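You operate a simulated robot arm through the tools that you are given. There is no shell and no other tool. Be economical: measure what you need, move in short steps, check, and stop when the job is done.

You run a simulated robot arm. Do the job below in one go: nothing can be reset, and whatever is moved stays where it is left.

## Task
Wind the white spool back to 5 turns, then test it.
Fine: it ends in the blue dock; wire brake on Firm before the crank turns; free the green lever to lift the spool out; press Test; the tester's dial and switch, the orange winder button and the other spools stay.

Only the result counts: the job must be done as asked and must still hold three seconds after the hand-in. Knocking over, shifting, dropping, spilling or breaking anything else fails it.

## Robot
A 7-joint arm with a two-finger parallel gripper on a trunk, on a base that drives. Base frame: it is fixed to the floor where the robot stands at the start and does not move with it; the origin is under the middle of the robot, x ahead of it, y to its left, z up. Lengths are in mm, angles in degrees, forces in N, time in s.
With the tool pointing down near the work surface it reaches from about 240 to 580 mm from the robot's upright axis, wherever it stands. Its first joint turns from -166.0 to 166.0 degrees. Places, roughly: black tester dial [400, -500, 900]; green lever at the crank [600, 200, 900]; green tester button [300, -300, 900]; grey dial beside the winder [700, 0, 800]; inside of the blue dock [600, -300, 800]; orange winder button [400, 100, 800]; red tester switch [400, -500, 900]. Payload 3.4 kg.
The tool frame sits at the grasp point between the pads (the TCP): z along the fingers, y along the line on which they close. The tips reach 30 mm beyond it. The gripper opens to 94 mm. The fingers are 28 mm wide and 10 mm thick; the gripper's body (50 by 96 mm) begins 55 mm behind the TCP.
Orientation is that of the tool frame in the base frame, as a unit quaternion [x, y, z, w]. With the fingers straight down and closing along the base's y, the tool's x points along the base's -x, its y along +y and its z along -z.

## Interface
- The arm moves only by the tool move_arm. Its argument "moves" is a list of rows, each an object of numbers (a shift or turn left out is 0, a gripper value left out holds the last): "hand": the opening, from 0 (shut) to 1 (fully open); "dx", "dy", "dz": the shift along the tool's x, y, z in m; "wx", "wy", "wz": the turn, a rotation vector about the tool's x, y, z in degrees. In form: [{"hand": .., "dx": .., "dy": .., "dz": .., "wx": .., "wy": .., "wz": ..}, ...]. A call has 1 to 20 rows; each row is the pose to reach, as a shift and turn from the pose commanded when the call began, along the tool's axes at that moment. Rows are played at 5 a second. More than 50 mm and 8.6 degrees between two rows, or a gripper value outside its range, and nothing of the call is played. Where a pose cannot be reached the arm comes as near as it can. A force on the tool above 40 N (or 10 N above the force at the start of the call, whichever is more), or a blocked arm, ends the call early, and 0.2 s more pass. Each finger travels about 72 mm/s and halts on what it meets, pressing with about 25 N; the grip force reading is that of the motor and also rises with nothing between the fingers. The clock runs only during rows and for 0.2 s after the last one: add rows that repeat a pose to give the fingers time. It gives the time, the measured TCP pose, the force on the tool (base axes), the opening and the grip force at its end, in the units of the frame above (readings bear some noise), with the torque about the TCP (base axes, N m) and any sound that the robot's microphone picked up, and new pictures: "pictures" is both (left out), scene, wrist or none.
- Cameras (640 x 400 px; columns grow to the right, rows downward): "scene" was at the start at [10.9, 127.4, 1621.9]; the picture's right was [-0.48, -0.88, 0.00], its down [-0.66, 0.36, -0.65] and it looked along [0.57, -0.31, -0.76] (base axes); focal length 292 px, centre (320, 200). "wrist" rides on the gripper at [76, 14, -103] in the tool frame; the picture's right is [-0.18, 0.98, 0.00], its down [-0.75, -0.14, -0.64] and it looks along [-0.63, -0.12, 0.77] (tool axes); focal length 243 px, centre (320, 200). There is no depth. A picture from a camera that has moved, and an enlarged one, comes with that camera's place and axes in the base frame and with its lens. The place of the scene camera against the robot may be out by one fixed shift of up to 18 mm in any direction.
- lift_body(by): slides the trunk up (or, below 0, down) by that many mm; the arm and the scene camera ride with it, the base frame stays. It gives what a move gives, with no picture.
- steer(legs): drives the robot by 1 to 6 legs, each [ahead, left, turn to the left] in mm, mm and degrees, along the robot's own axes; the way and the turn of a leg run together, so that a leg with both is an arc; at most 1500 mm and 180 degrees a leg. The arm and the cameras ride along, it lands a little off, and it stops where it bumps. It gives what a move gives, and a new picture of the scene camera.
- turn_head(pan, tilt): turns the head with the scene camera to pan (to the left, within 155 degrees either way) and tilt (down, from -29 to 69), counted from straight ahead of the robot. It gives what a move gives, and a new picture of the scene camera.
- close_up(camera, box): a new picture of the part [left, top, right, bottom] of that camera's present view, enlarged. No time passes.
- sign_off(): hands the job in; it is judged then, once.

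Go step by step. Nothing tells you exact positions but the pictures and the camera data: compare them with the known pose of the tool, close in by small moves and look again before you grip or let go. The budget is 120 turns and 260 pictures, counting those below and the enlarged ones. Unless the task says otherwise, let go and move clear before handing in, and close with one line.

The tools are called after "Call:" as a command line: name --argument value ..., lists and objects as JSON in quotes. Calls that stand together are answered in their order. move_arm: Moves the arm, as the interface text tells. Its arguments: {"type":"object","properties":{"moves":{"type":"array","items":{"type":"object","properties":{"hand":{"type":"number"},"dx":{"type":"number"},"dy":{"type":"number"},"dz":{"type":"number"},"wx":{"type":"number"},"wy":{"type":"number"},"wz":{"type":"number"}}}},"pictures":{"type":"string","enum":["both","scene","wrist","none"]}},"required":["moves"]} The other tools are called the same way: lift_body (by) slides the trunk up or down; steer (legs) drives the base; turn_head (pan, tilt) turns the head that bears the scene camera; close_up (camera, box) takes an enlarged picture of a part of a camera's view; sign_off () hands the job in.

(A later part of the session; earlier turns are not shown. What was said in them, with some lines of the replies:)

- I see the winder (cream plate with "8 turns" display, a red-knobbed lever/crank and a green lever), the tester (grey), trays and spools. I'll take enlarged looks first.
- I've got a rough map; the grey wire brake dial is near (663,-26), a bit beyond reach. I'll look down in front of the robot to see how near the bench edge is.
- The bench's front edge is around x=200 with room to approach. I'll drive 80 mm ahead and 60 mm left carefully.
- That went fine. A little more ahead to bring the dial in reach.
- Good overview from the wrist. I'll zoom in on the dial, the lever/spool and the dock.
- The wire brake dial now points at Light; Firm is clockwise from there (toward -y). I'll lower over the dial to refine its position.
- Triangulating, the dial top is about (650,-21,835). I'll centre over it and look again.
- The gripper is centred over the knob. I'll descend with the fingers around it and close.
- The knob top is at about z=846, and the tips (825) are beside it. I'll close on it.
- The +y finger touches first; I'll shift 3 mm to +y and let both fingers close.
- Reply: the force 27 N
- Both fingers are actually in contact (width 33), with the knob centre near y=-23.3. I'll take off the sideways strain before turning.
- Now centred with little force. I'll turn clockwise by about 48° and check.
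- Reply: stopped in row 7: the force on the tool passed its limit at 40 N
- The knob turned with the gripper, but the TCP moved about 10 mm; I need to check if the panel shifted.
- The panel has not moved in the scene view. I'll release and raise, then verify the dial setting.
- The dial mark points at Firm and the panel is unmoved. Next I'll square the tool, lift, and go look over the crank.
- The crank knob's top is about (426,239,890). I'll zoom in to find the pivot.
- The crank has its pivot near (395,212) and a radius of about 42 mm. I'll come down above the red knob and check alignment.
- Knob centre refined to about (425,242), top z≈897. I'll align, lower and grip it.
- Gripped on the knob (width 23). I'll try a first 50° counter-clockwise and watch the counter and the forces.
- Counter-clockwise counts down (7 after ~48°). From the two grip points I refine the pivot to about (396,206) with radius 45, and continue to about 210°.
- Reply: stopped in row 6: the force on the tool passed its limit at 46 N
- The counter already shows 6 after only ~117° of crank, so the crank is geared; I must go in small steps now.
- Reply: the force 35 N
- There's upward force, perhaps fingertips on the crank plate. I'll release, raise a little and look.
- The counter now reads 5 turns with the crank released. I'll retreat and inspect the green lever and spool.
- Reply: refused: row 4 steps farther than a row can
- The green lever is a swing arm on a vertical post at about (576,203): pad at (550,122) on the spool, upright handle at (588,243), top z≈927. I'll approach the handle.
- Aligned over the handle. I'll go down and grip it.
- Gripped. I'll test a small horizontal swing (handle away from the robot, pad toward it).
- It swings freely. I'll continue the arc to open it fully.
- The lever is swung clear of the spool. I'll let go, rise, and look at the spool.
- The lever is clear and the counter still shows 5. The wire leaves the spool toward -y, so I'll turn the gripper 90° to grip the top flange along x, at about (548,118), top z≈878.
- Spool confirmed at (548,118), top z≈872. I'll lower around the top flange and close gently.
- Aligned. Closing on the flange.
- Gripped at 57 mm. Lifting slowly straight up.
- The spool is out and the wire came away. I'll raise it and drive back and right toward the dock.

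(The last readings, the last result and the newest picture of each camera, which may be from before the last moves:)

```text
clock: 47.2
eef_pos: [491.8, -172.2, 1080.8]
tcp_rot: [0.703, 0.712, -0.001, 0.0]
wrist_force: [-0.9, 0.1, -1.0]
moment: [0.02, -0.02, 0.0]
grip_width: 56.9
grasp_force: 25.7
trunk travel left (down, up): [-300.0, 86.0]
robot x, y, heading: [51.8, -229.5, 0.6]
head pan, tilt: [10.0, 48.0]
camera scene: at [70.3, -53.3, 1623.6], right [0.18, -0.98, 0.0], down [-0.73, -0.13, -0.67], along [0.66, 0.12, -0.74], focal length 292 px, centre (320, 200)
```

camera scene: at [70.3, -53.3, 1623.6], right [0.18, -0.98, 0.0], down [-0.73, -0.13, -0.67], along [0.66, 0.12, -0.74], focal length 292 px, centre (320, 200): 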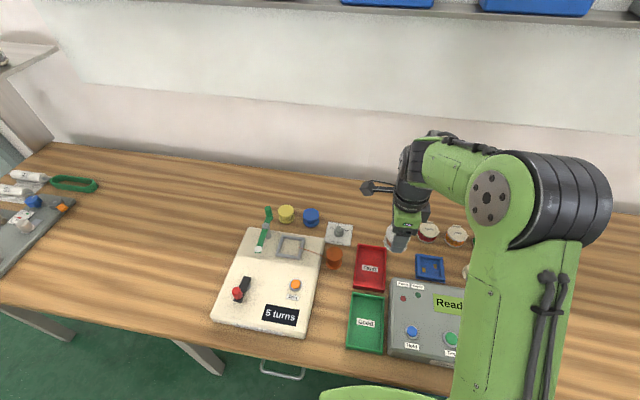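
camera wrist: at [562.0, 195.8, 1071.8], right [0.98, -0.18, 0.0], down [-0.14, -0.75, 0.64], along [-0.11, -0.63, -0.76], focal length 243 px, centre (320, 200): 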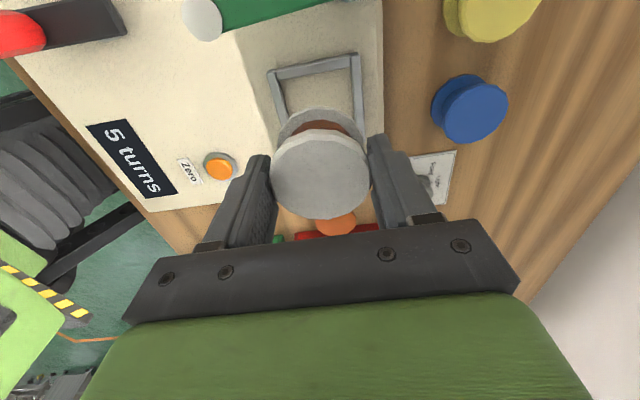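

Arrived. I'll look at the dock from both cameras.

Call:
close_up --camera "scene" --box '[340, 210, 500, 370]'

Call:
move_arm --moves '[{"dx": -0.02, "dy": 0.01}, {"dx": -0.04, "dy": 0.02}, {"dx": -0.07, "dy": 0.03}, {"dx": -0.07, "dy": 0.03}]' --pictures "wrist"

Call:
close_up --camera "wrist" --box '[180, 120, 460, 320]'

```text
2.50 times, centred on (420, 290) of scene
camera zoom: at [70.3, -53.3, 1623.6], right [0.18, -0.98, 0.0], down [-0.73, -0.13, -0.67], along [0.66, 0.12, -0.74], focal length 730 px, centre (70, -25)
```

zoom: 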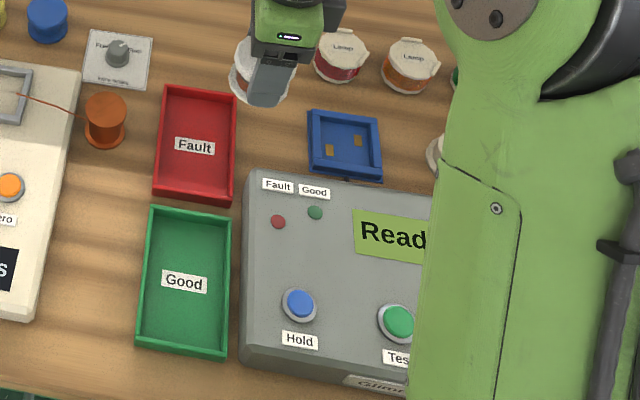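

```text
clock: 48.2
eef_pos: [521.7, -240.3, 1081.4]
tcp_rot: [0.702, 0.712, -0.001, 0.001]
wrist_force: [-0.4, 1.0, -0.3]
moment: [0.0, 0.02, 0.0]
grip_width: 56.6
grasp_force: 25.2
trunk travel left (down, up): [-300.0, 86.0]
robot x, y, heading: [49.7, -231.7, 0.4]
head pan, tilt: [10.0, 48.0]
camera wrist: at [533.5, -164.8, 1183.3], right [0.99, -0.17, 0.0], down [-0.13, -0.75, 0.64], along [-0.11, -0.64, -0.76], focal length 243 px, centre (320, 200)
```

wrist: 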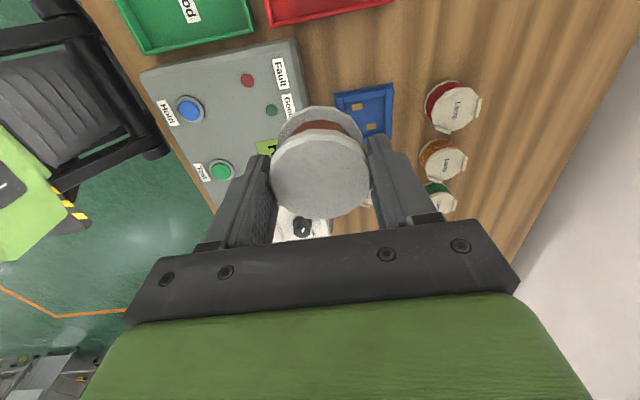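

```text
2.00 times, centred on (320, 220) of wrist
camera zoom: at [533.5, -164.8, 1183.3], right [0.99, -0.17, 0.0], down [-0.13, -0.75, 0.64], along [-0.11, -0.64, -0.76], focal length 485 px, centre (320, 160)
```

zoom: 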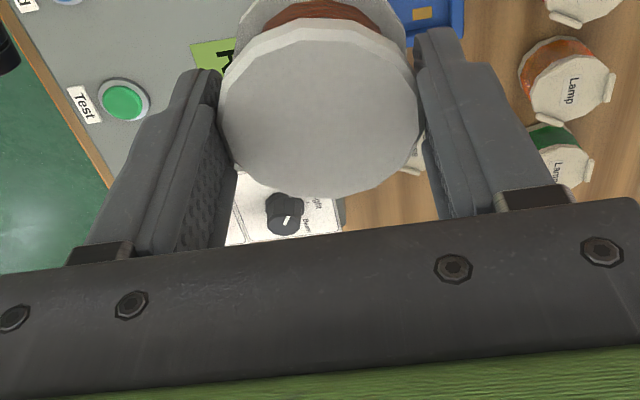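

The blue dock's centre is about (575,-308). I'll move over it, staying high, and look.

Call:
move_arm --moves '[{"dx": -0.02, "dy": 0.015, "dz": 0.01}, {"dx": -0.04, "dy": 0.03, "dz": 0.03}, {"dx": -0.06, "dy": 0.045, "dz": 0.05}, {"dx": -0.0687, "dy": 0.052, "dz": 0.08}, {"dx": -0.0687, "dy": 0.052, "dz": 0.08}]'

Call:
close_up --camera "wrist" --box '[220, 20, 420, 220]'

Call:
close_up --camera "scene" --box '[380, 200, 500, 320]'

```text
clock: 49.4
eef_pos: [573.7, -311.1, 1000.3]
tcp_rot: [0.703, 0.711, -0.001, 0.002]
wrist_force: [-0.4, 0.0, -1.1]
moment: [0.01, -0.02, -0.01]
grip_width: 57.1
grasp_force: 25.0
trunk travel left (down, up): [-300.0, 86.0]
robot x, y, heading: [51.3, -231.3, 0.6]
head pan, tilt: [10.0, 48.0]
camera scene: at [69.8, -52.2, 1623.5], right [0.18, -0.98, 0.0], down [-0.73, -0.13, -0.67], along [0.66, 0.12, -0.74], focal length 292 px, centre (320, 200)
camera wrist: at [586.4, -233.9, 1103.0], right [0.99, -0.17, 0.0], down [-0.13, -0.75, 0.64], along [-0.11, -0.63, -0.76], focal length 243 px, centre (320, 200)
```

scene: 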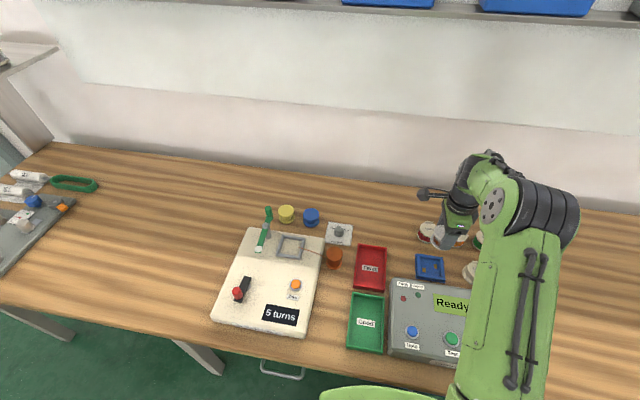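
wrist: 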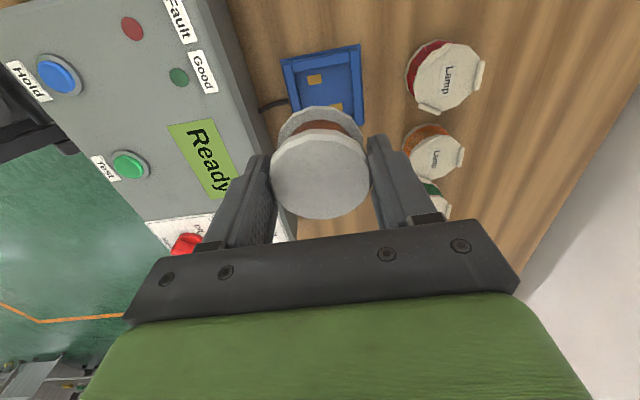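

```text
2.00 times, centred on (320, 120) of wrist
camera zoom: at [586.4, -233.9, 1103.0], right [0.99, -0.17, 0.0], down [-0.13, -0.75, 0.64], along [-0.11, -0.63, -0.76], focal length 485 px, centre (320, 360)
```

zoom: 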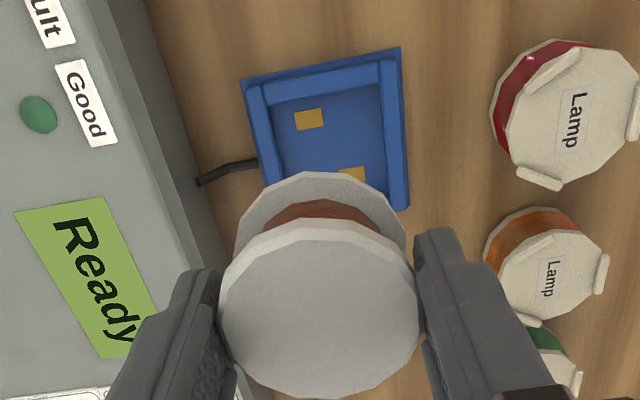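

```text
3.33 times, centred on (440, 260) of scene
camera zoom: at [69.8, -52.2, 1623.5], right [0.18, -0.98, 0.0], down [-0.73, -0.13, -0.67], along [0.66, 0.12, -0.74], focal length 973 px, centre (-80, 0)
```

zoom: 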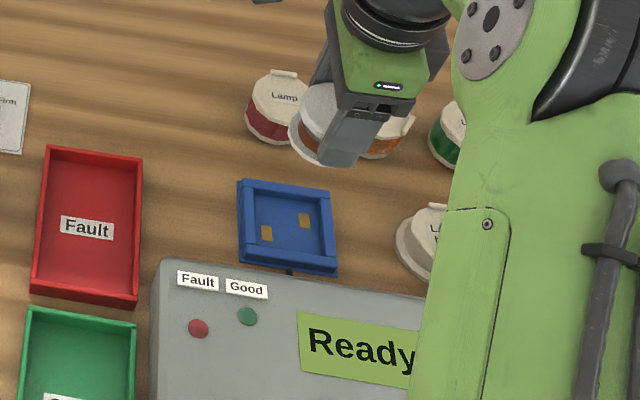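

The dock centre works out near (578,-321) by the wrist camera, but I want a closer fix: I'll back off toward +y, go lower, and look again.

Call:
move_arm --moves '[{"dx": 0.02, "dz": 0.02}, {"dx": 0.035, "dy": 0.004, "dz": 0.05}, {"dx": 0.035, "dy": 0.004, "dz": 0.08}, {"dx": 0.035, "dy": 0.004, "dz": 0.08}]'

Call:
close_up --camera "wrist" --box '[220, 20, 420, 220]'

Call:
close_up --camera "scene" --box '[380, 200, 500, 320]'

```text
clock: 50.4
eef_pos: [577.6, -274.1, 920.2]
tcp_rot: [0.703, 0.711, -0.001, 0.002]
wrist_force: [0.6, 0.4, 0.3]
moment: [0.01, -0.02, 0.02]
grip_width: 57.2
grasp_force: 25.0
trunk travel left (down, up): [-300.0, 86.0]
robot x, y, heading: [49.6, -229.3, 0.7]
head pan, tilt: [10.0, 48.0]
camera scene: at [70.0, -52.1, 1623.5], right [0.18, -0.98, 0.0], down [-0.73, -0.13, -0.67], along [0.66, 0.12, -0.74], focal length 292 px, centre (320, 200)
camera wrist: at [588.8, -198.0, 1022.7], right [0.98, -0.17, 0.0], down [-0.13, -0.75, 0.64], along [-0.11, -0.64, -0.76], focal length 243 px, centre (320, 200)
```

scene: 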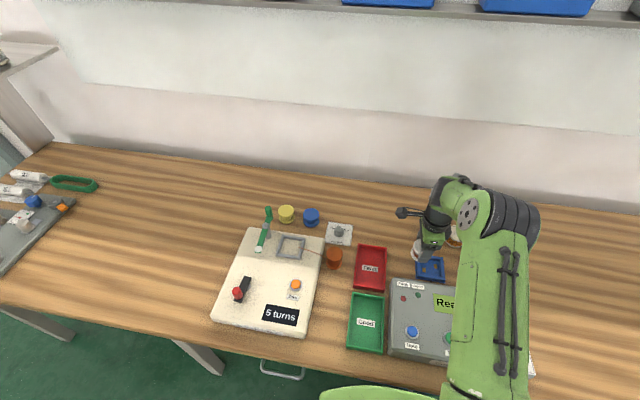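
wrist: 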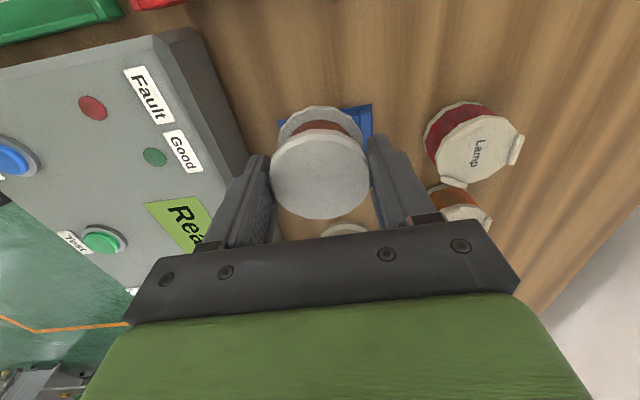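

```text
2.00 times, centred on (320, 120) of wrist
camera zoom: at [588.8, -198.0, 1022.7], right [0.98, -0.17, 0.0], down [-0.13, -0.75, 0.64], along [-0.11, -0.64, -0.76], focal length 485 px, centre (320, 360)
```

zoom: 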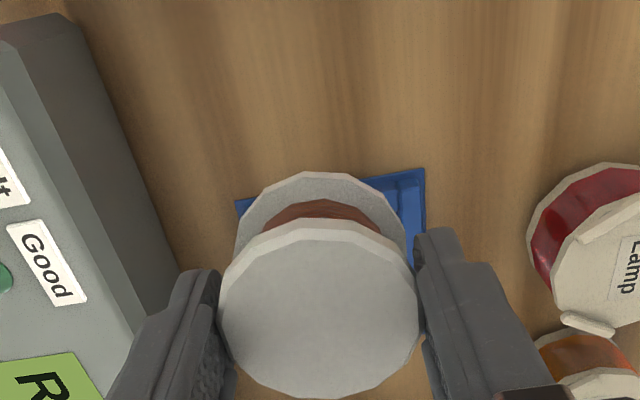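

```text
3.33 times, centred on (440, 260) of scene
camera zoom: at [70.0, -52.1, 1623.5], right [0.18, -0.98, 0.0], down [-0.73, -0.13, -0.67], along [0.66, 0.12, -0.74], focal length 973 px, centre (-80, 0)
```

zoom: 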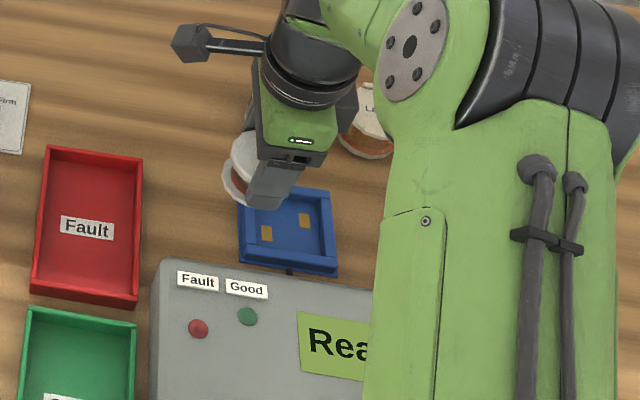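

Using corner and contact positions, the dock centre is (578.5,-320); the spool must shift by (+3,-44). I'll do that and lower partway.

Call:
move_arm --moves '[{"dx": -0.022, "dy": 0.0012}, {"dx": -0.044, "dy": 0.0024}, {"dx": -0.044, "dy": 0.0024, "dz": 0.02}, {"dx": -0.044, "dy": 0.0024, "dz": 0.04}, {"dx": -0.044, "dy": 0.0024, "dz": 0.04}]'

Call:
close_up --camera "wrist" --box '[220, 20, 420, 220]'

Call:
close_up --camera "scene" --box '[390, 220, 470, 300]'

```text
clock: 51.6
eef_pos: [582.0, -319.6, 880.7]
tcp_rot: [0.703, 0.711, -0.001, 0.002]
wrist_force: [-0.3, 0.2, 0.2]
moment: [-0.01, -0.02, 0.01]
grip_width: 56.7
grasp_force: 25.3
trunk travel left (down, up): [-300.0, 86.0]
robot x, y, heading: [49.4, -230.4, 0.4]
head pan, tilt: [10.0, 48.0]
camera scene: at [70.2, -52.0, 1623.4], right [0.18, -0.98, 0.0], down [-0.73, -0.13, -0.67], along [0.66, 0.12, -0.74], focal length 292 px, centre (320, 200)
camera wrist: at [593.2, -242.5, 983.2], right [0.99, -0.17, 0.0], down [-0.13, -0.75, 0.64], along [-0.11, -0.63, -0.76], focal length 243 px, centre (320, 200)
```

scene: 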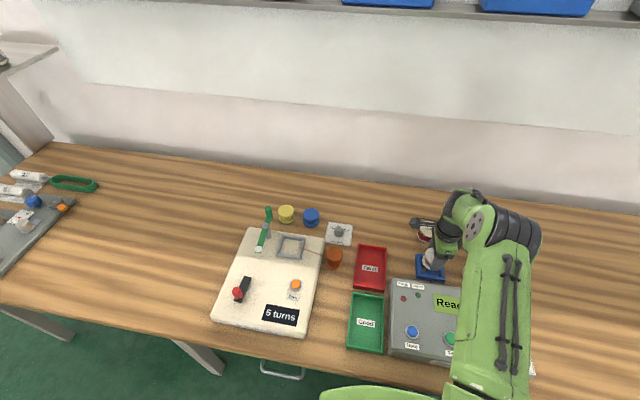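
wrist: 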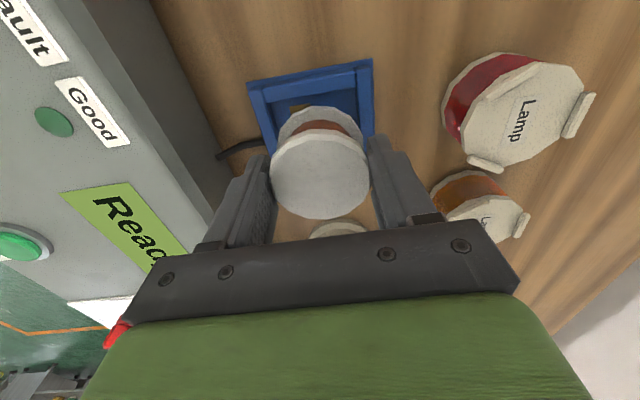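

```text
2.00 times, centred on (320, 120) of wrist
camera zoom: at [593.2, -242.5, 983.2], right [0.99, -0.17, 0.0], down [-0.13, -0.75, 0.64], along [-0.11, -0.63, -0.76], focal length 485 px, centre (320, 360)
```

zoom: 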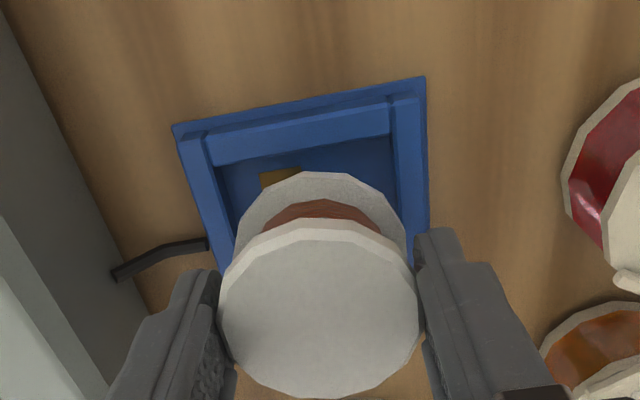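

```text
5.00 times, centred on (430, 260) of scene
camera zoom: at [70.2, -52.0, 1623.4], right [0.18, -0.98, 0.0], down [-0.73, -0.13, -0.67], along [0.66, 0.12, -0.74], focal length 1459 px, centre (-230, -100)
```

zoom: 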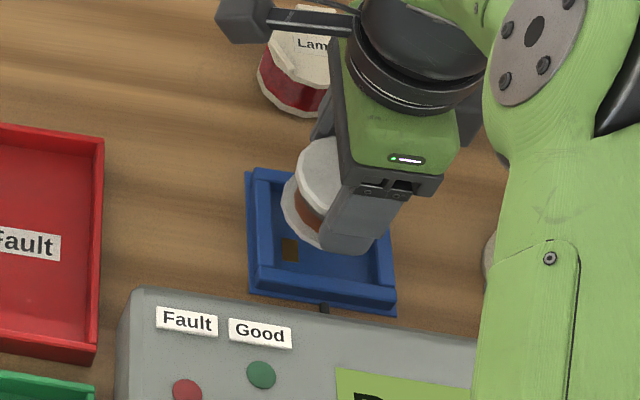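

The spool is centred over the dock within about 1 mm. Lowering slowly.

Call:
move_arm --moves '[{"dz": 0.01, "dy": -0.001}, {"dz": 0.018, "dy": -0.001}, {"dz": 0.023, "dy": -0.001}, {"dz": 0.026, "dy": -0.001}, {"dz": 0.026, "dy": -0.001}]' --pictures "wrist"

Call:
close_up --camera "scene" --box '[390, 220, 470, 300]'

Call:
close_up --camera "wrist" --box '[220, 20, 420, 220]'

```text
clock: 52.8
eef_pos: [579.4, -319.7, 855.4]
tcp_rot: [0.703, 0.711, -0.001, 0.002]
wrist_force: [-0.3, -0.6, -0.1]
moment: [-0.04, -0.02, 0.02]
grip_width: 56.9
grasp_force: 25.1
trunk travel left (down, up): [-300.0, 86.0]
robot x, y, heading: [48.9, -229.8, 0.7]
head pan, tilt: [10.0, 48.0]
camera wrist: at [591.4, -242.8, 958.1], right [0.98, -0.17, 0.0], down [-0.13, -0.75, 0.64], along [-0.11, -0.64, -0.76], focal length 243 px, centre (320, 200)
```

wrist: 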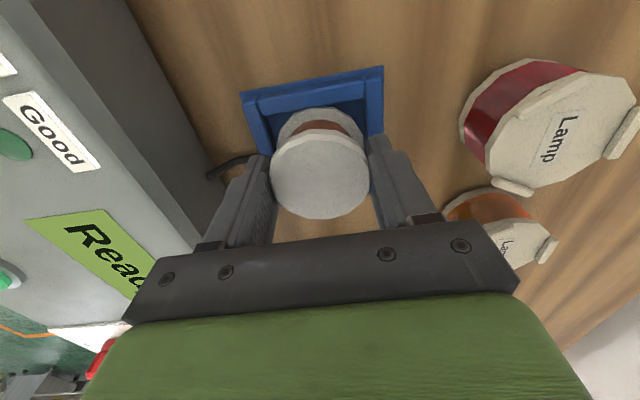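

```text
5.00 times, centred on (430, 260) of scene
camera zoom: at [70.4, -52.4, 1623.5], right [0.18, -0.98, 0.0], down [-0.73, -0.13, -0.67], along [0.66, 0.12, -0.74], focal length 1459 px, centre (-230, -100)
```

zoom: 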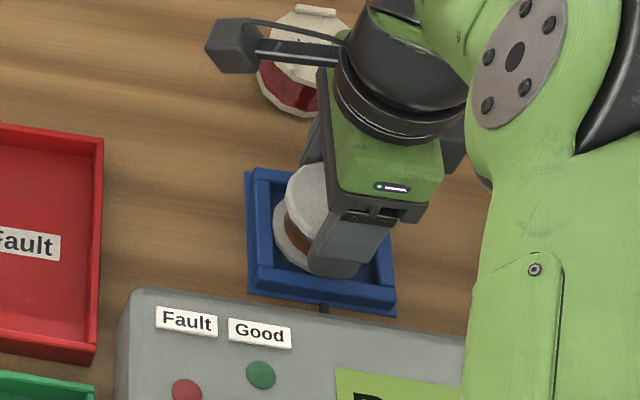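

```text
2.00 times, centred on (320, 120) of wrist
camera zoom: at [591.4, -242.8, 958.1], right [0.98, -0.17, 0.0], down [-0.13, -0.75, 0.64], along [-0.11, -0.64, -0.76], focal length 485 px, centre (320, 360)
```

zoom: 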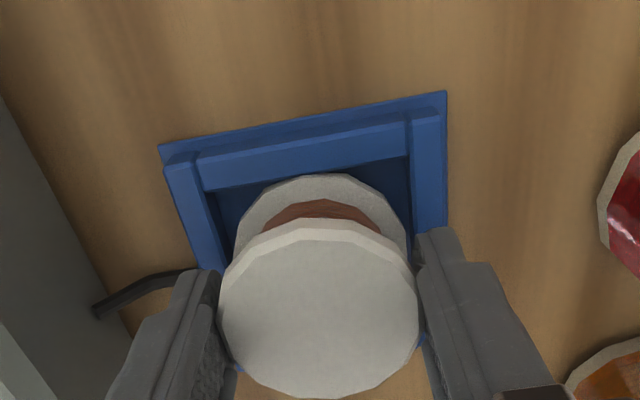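

Still centred with no contact; continuing down in small steps.

Call:
move_arm --moves '[{"dz": 0.003}, {"dz": 0.005}, {"dz": 0.007}, {"dz": 0.007}]' --pictures "wrist"

Call:
close_up --camera "scene" --box '[390, 220, 470, 300]'

```text
clock: 53.8
eef_pos: [579.5, -318.7, 848.7]
tcp_rot: [0.703, 0.711, -0.001, 0.002]
wrist_force: [0.6, -2.4, 1.8]
moment: [-0.14, 0.09, 0.01]
grip_width: 56.9
grasp_force: 25.0
trunk travel left (down, up): [-300.0, 86.0]
robot x, y, heading: [49.0, -227.2, 0.3]
head pan, tilt: [10.0, 48.0]
camera wrist: at [591.4, -243.2, 950.9], right [0.98, -0.17, 0.0], down [-0.13, -0.75, 0.64], along [-0.11, -0.64, -0.76], focal length 243 px, centre (320, 200)
```

wrist: 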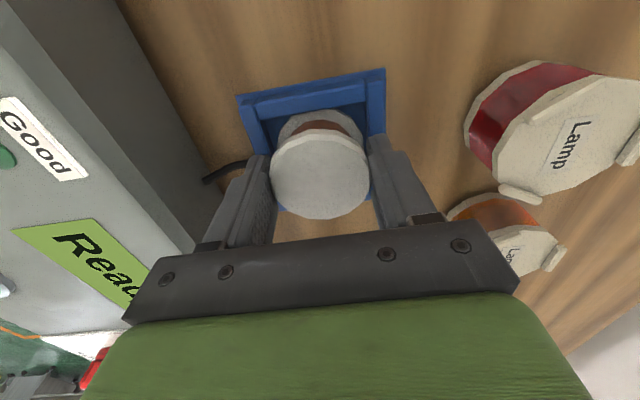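

```text
5.00 times, centred on (430, 260) of scene
camera zoom: at [70.0, -52.7, 1623.5], right [0.18, -0.98, 0.0], down [-0.73, -0.13, -0.67], along [0.66, 0.12, -0.74], focal length 1459 px, centre (-230, -100)
```

zoom: 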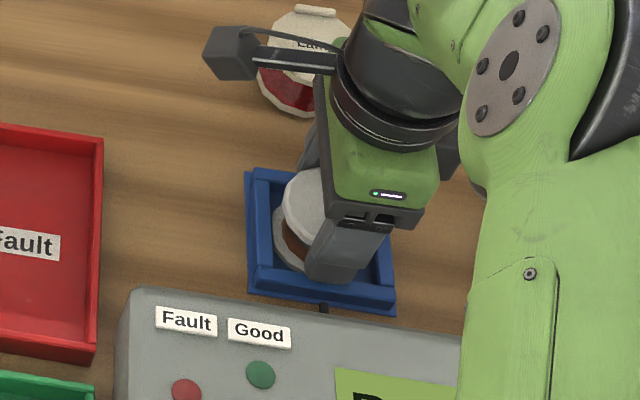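

A slight sideways touch (toward -y). I'll ease 1.5 mm to -y and lower further.

Call:
move_arm --moves '[{"dx": -0.0015}, {"dx": -0.0015, "dz": 0.002}, {"dx": -0.0015, "dz": 0.004}, {"dx": -0.0015, "dz": 0.004}]' --pictures "none"

```text
clock: 54.8
eef_pos: [580.3, -320.9, 846.4]
tcp_rot: [0.703, 0.711, 0.002, 0.004]
wrist_force: [0.4, 3.9, 24.5]
moment: [0.0, 0.05, -0.03]
grip_width: 57.1
grasp_force: 24.9
trunk travel left (down, up): [-300.0, 86.0]
robot x, y, heading: [51.3, -228.7, 0.4]
head pan, tilt: [10.0, 48.0]
```

Firm downward contact at TCP 846, which fits the dock floor. Relax slightly, then look before releasing.

Call:
move_arm --moves '[{"dz": -0.002}, {"dz": -0.0025}]' --pictures "none"

Call:
close_up --camera "scene" --box '[390, 220, 470, 300]'

Call:
close_up --camera "wrist" --box '[220, 40, 420, 220]'

```text
clock: 55.4
eef_pos: [578.2, -320.3, 846.5]
tcp_rot: [0.703, 0.711, -0.001, 0.001]
wrist_force: [2.5, 1.5, 7.8]
moment: [-0.04, -0.19, 0.06]
grip_width: 57.1
grasp_force: 25.1
trunk travel left (down, up): [-300.0, 86.0]
robot x, y, heading: [52.2, -232.6, 0.4]
head pan, tilt: [10.0, 48.0]
```

```text
5.00 times, centred on (430, 260) of scene
camera zoom: at [69.8, -51.9, 1623.3], right [0.18, -0.98, 0.0], down [-0.73, -0.13, -0.67], along [0.66, 0.12, -0.74], focal length 1459 px, centre (-230, -100)
```

zoom: 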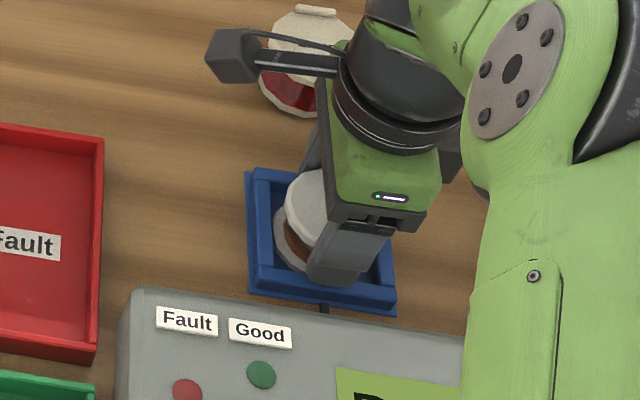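

```text
2.22 times, centred on (320, 130) of wrist
camera zoom: at [590.9, -244.4, 949.2], right [0.98, -0.17, 0.0], down [-0.13, -0.75, 0.64], along [-0.11, -0.63, -0.76], focal length 539 px, centre (320, 356)
```

zoom: 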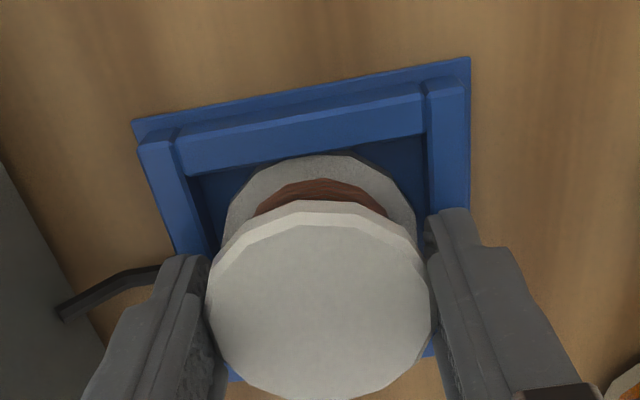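

The lower flange sits inside the dock walls. I'll open slightly and rise.

Call:
move_arm --moves '[{"hand": 0.64}, {"hand": 0.68}, {"hand": 0.68}, {"hand": 0.7, "dz": -0.01}, {"hand": 0.75, "dz": -0.025}, {"hand": 0.9, "dz": -0.05}, {"hand": 0.9, "dz": -0.09}, {"hand": 0.9, "dz": -0.13}]'

Call:
close_up --camera "scene" --box '[390, 220, 470, 300]'

Call:
close_up --camera "wrist" --box '[140, 20, 420, 220]'

```text
clock: 57.2
eef_pos: [577.5, -319.5, 978.0]
tcp_rot: [0.703, 0.711, 0.0, 0.003]
wrist_force: [0.1, 0.2, -0.3]
moment: [-0.01, -0.01, -0.01]
grip_width: 84.6
grasp_force: 0.1
trunk travel left (down, up): [-300.0, 86.0]
robot x, y, heading: [55.8, -234.2, 0.5]
head pan, tilt: [10.0, 48.0]
camera scene: at [69.3, -52.0, 1623.5], right [0.18, -0.98, 0.0], down [-0.73, -0.14, -0.67], along [0.66, 0.12, -0.74], focal length 292 px, centre (320, 200)
camera wrist: at [591.0, -243.0, 1081.2], right [0.99, -0.17, 0.0], down [-0.13, -0.75, 0.64], along [-0.11, -0.63, -0.76], focal length 243 px, centre (320, 200)
```

scene: 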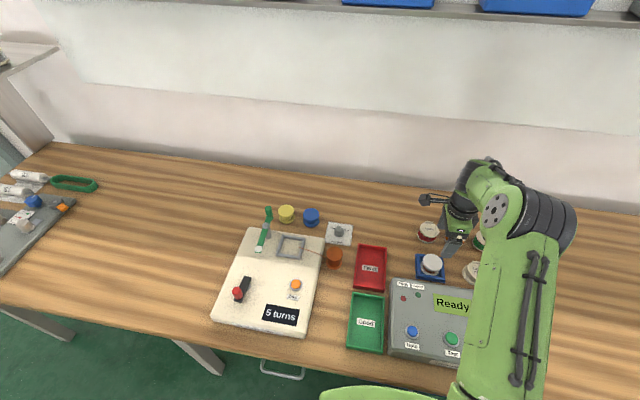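
wrist: 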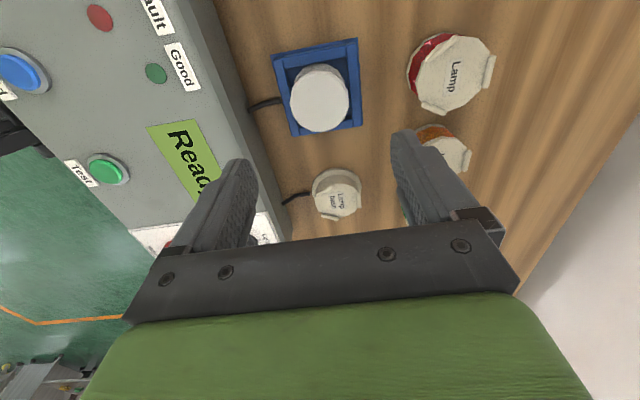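

```text
5.00 times, centred on (430, 260) of scene
camera zoom: at [69.3, -52.0, 1623.5], right [0.18, -0.98, 0.0], down [-0.73, -0.14, -0.67], along [0.66, 0.12, -0.74], focal length 1459 px, centre (-230, -100)
```

zoom: 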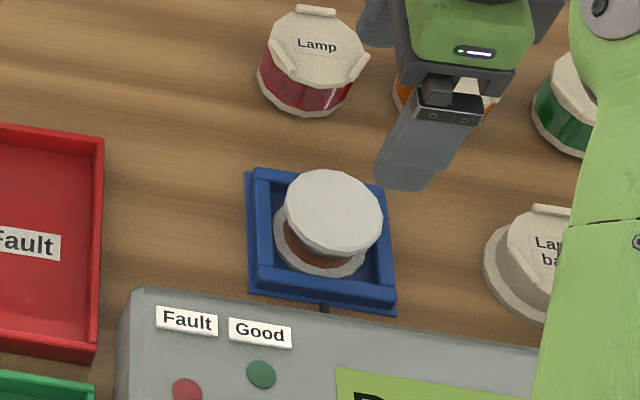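

```text
2.00 times, centred on (280, 120) of wrist
camera zoom: at [591.0, -243.0, 1081.2], right [0.99, -0.17, 0.0], down [-0.13, -0.75, 0.64], along [-0.11, -0.63, -0.76], focal length 485 px, centre (400, 360)
```

zoom: 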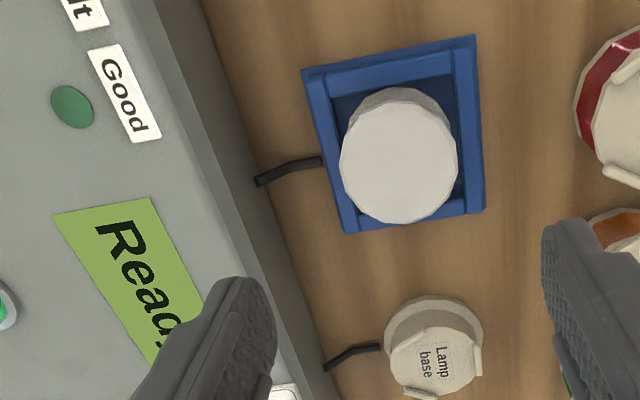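

The spool sits properly in the blue dock. The green Test button is near (348,-341,866); I'll close the fingers and move above it.

Call:
move_arm --moves '[{"dy": -0.04, "dx": -0.003, "hand": 0.7}, {"dy": -0.08, "dx": -0.006, "hand": 0.5}, {"dy": -0.12, "dx": -0.009, "hand": 0.3}, {"dy": -0.16, "dx": -0.012, "hand": 0.1}, {"dy": -0.2, "dx": -0.015, "hand": 0}, {"dy": -0.2297, "dx": -0.0182, "hand": 0}, {"dy": -0.2297, "dx": -0.0182, "dz": 0.03}, {"dy": -0.2297, "dx": -0.0182, "dz": 0.03}]'

Call:
close_up --camera "wrist" --box '[220, 20, 420, 220]'

```text
clock: 59.0
eef_pos: [348.6, -341.7, 945.6]
tcp_rot: [0.703, 0.712, -0.001, 0.001]
wrist_force: [-0.5, 0.1, -0.5]
moment: [0.0, 0.02, -0.02]
grip_width: 0.0
grasp_force: 25.1
trunk travel left (down, up): [-300.0, 86.0]
robot x, y, heading: [52.0, -226.2, 0.7]
head pan, tilt: [10.0, 48.0]
camera scene: at [68.8, -52.0, 1623.4], right [0.18, -0.98, 0.0], down [-0.73, -0.13, -0.67], along [0.66, 0.12, -0.74], focal length 292 px, centre (320, 200)
camera wrist: at [360.0, -265.1, 1049.0], right [0.99, -0.17, 0.0], down [-0.13, -0.75, 0.64], along [-0.11, -0.64, -0.76], focal length 243 px, centre (320, 200)
```

scene: 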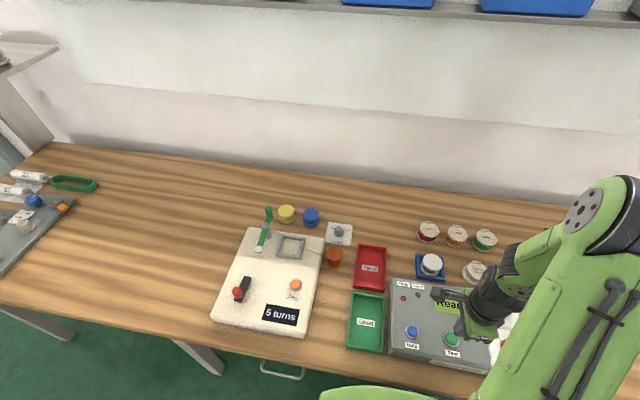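
wrist: 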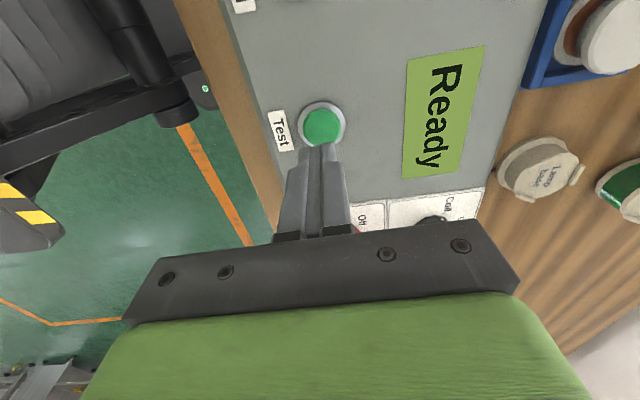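

```text
2.00 times, centred on (320, 120) of wrist
camera zoom: at [360.0, -265.1, 1049.0], right [0.99, -0.17, 0.0], down [-0.13, -0.75, 0.64], along [-0.11, -0.64, -0.76], focal length 485 px, centre (320, 360)
```

zoom: 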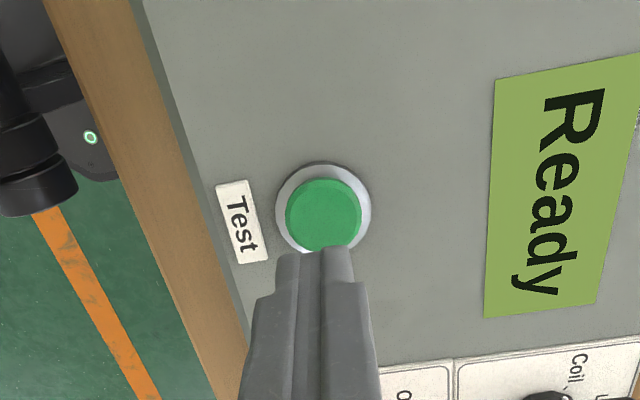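

Aligned with the Test button. I'll descend to just above it, then press gently.

Call:
move_arm --moves '[{"dz": 0.02}, {"dz": 0.036}, {"dz": 0.042}, {"dz": 0.042}]' --pictures "wrist"

Call:
close_up --camera "wrist" --box '[220, 40, 420, 220]'

```text
clock: 60.0
eef_pos: [349.8, -341.8, 904.1]
tcp_rot: [0.703, 0.711, 0.0, 0.002]
wrist_force: [0.4, 0.1, -0.7]
moment: [-0.01, -0.02, -0.01]
grip_width: 0.0
grasp_force: 25.4
trunk travel left (down, up): [-300.0, 86.0]
robot x, y, heading: [53.9, -227.7, 0.8]
head pan, tilt: [10.0, 48.0]
camera wrist: at [362.0, -265.2, 1007.6], right [0.99, -0.17, 0.0], down [-0.13, -0.75, 0.64], along [-0.11, -0.64, -0.76], focal length 243 px, centre (320, 200)
```

wrist: 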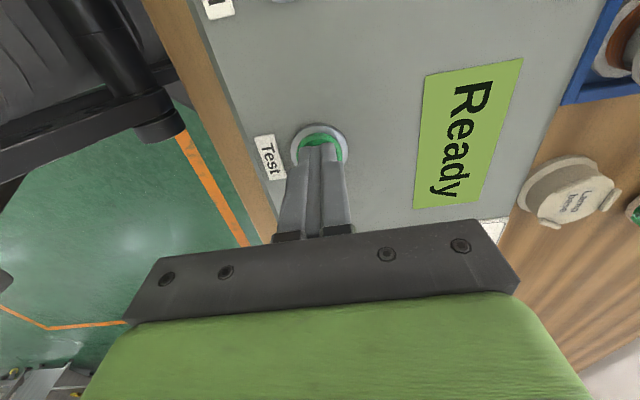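

```text
2.22 times, centred on (320, 130) of wrist
camera zoom: at [362.0, -265.2, 1007.6], right [0.99, -0.17, 0.0], down [-0.13, -0.75, 0.64], along [-0.11, -0.64, -0.76], focal length 539 px, centre (320, 356)
```

zoom: 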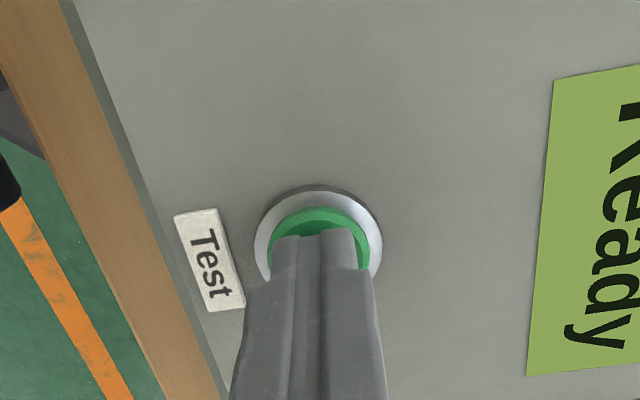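

Call:
move_arm --moves '[{"dz": 0.005}, {"dz": 0.008}, {"dz": 0.011}, {"dz": 0.013}, {"dz": 0.013}]' --pictures "wrist"

```text
clock: 61.2
eef_pos: [350.5, -340.8, 893.5]
tcp_rot: [0.702, 0.712, 0.0, 0.002]
wrist_force: [0.1, 1.4, 28.5]
moment: [0.16, -0.03, -0.05]
grip_width: 0.0
grasp_force: 24.3
trunk travel left (down, up): [-300.0, 86.0]
robot x, y, heading: [52.6, -231.1, 0.5]
head pan, tilt: [10.0, 48.0]
heard: click
camera wrist: at [361.8, -264.8, 995.8], right [0.99, -0.17, 0.0], down [-0.13, -0.75, 0.64], along [-0.11, -0.64, -0.76], focal length 243 px, centre (320, 200)
```

wrist: 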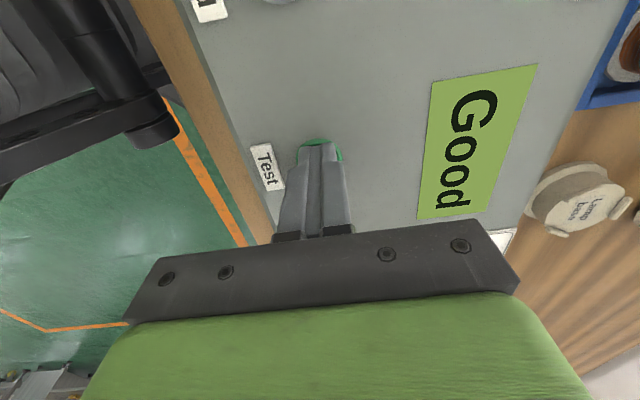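

It clicked and the tester reads "Good". I'll lift clear and do a final check.

Call:
move_arm --moves '[{"dz": -0.02}, {"dz": -0.05}, {"dz": -0.09}, {"dz": -0.13}, {"dz": -0.17}, {"dz": -0.17}, {"dz": -0.17}, {"dz": -0.17}]'

Call:
close_up --camera "scene" --box '[200, 190, 500, 370]'

```text
clock: 63.0
eef_pos: [349.8, -342.6, 1063.7]
tcp_rot: [0.703, 0.711, -0.002, 0.001]
wrist_force: [-0.4, -0.4, -0.7]
moment: [0.0, 0.01, -0.01]
grip_width: 0.0
grasp_force: 25.2
trunk travel left (down, up): [-300.0, 86.0]
robot x, y, heading: [51.9, -230.4, 0.2]
head pan, tilt: [10.0, 48.0]
camera scene: at [70.5, -52.3, 1623.4], right [0.18, -0.98, 0.0], down [-0.73, -0.13, -0.67], along [0.66, 0.12, -0.74], focal length 292 px, centre (320, 200)
camera wrist: at [362.7, -265.8, 1165.6], right [0.99, -0.17, 0.0], down [-0.13, -0.75, 0.64], along [-0.11, -0.63, -0.76], focal length 243 px, centre (320, 200)
```

scene: 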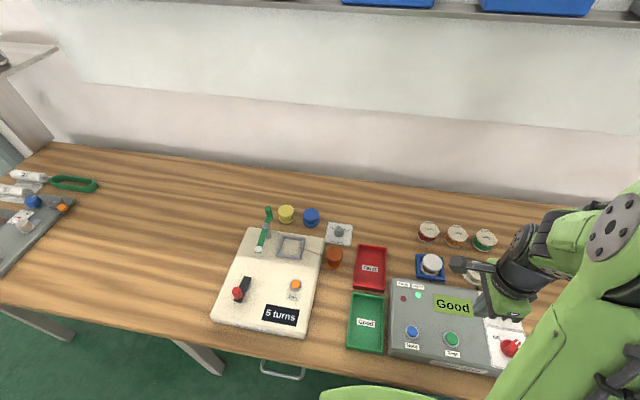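
wrist: 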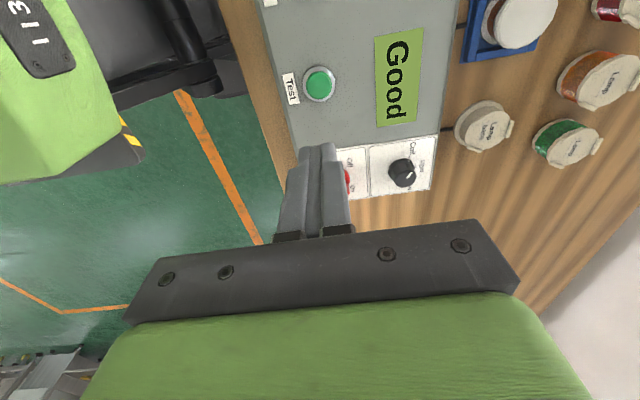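

```text
2.13 times, centred on (350, 280) of scene
camera zoom: at [70.5, -52.3, 1623.4], right [0.18, -0.98, 0.0], down [-0.73, -0.13, -0.67], along [0.66, 0.12, -0.74], focal length 623 px, centre (256, 29)
```

zoom: 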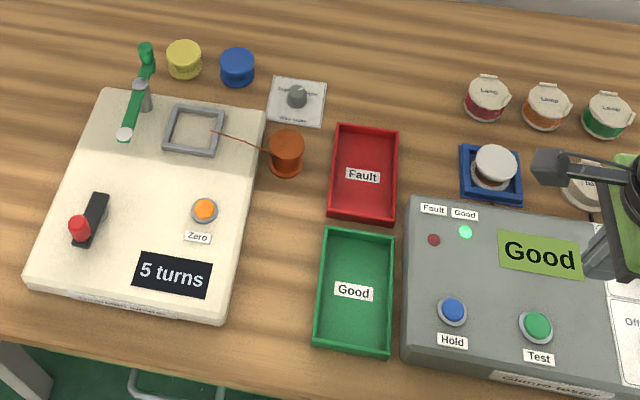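

The winder shows 5 turns, the spool is in the blue dock, and the tester's Good lamp is lit. Nothing else has moved and the arm is clear, so I'm handing in.

Call:
sign_off

```text
The job is handed in.
```

The job is done and handed in: the white spool is wound back to 5 turns and sits in the blue dock, and pressing Test gave "Good". The wire brake was on Firm before the crank turned. The green lever is still swung open, and the tester's dial and switch, the orange button and the other spools were left alone.
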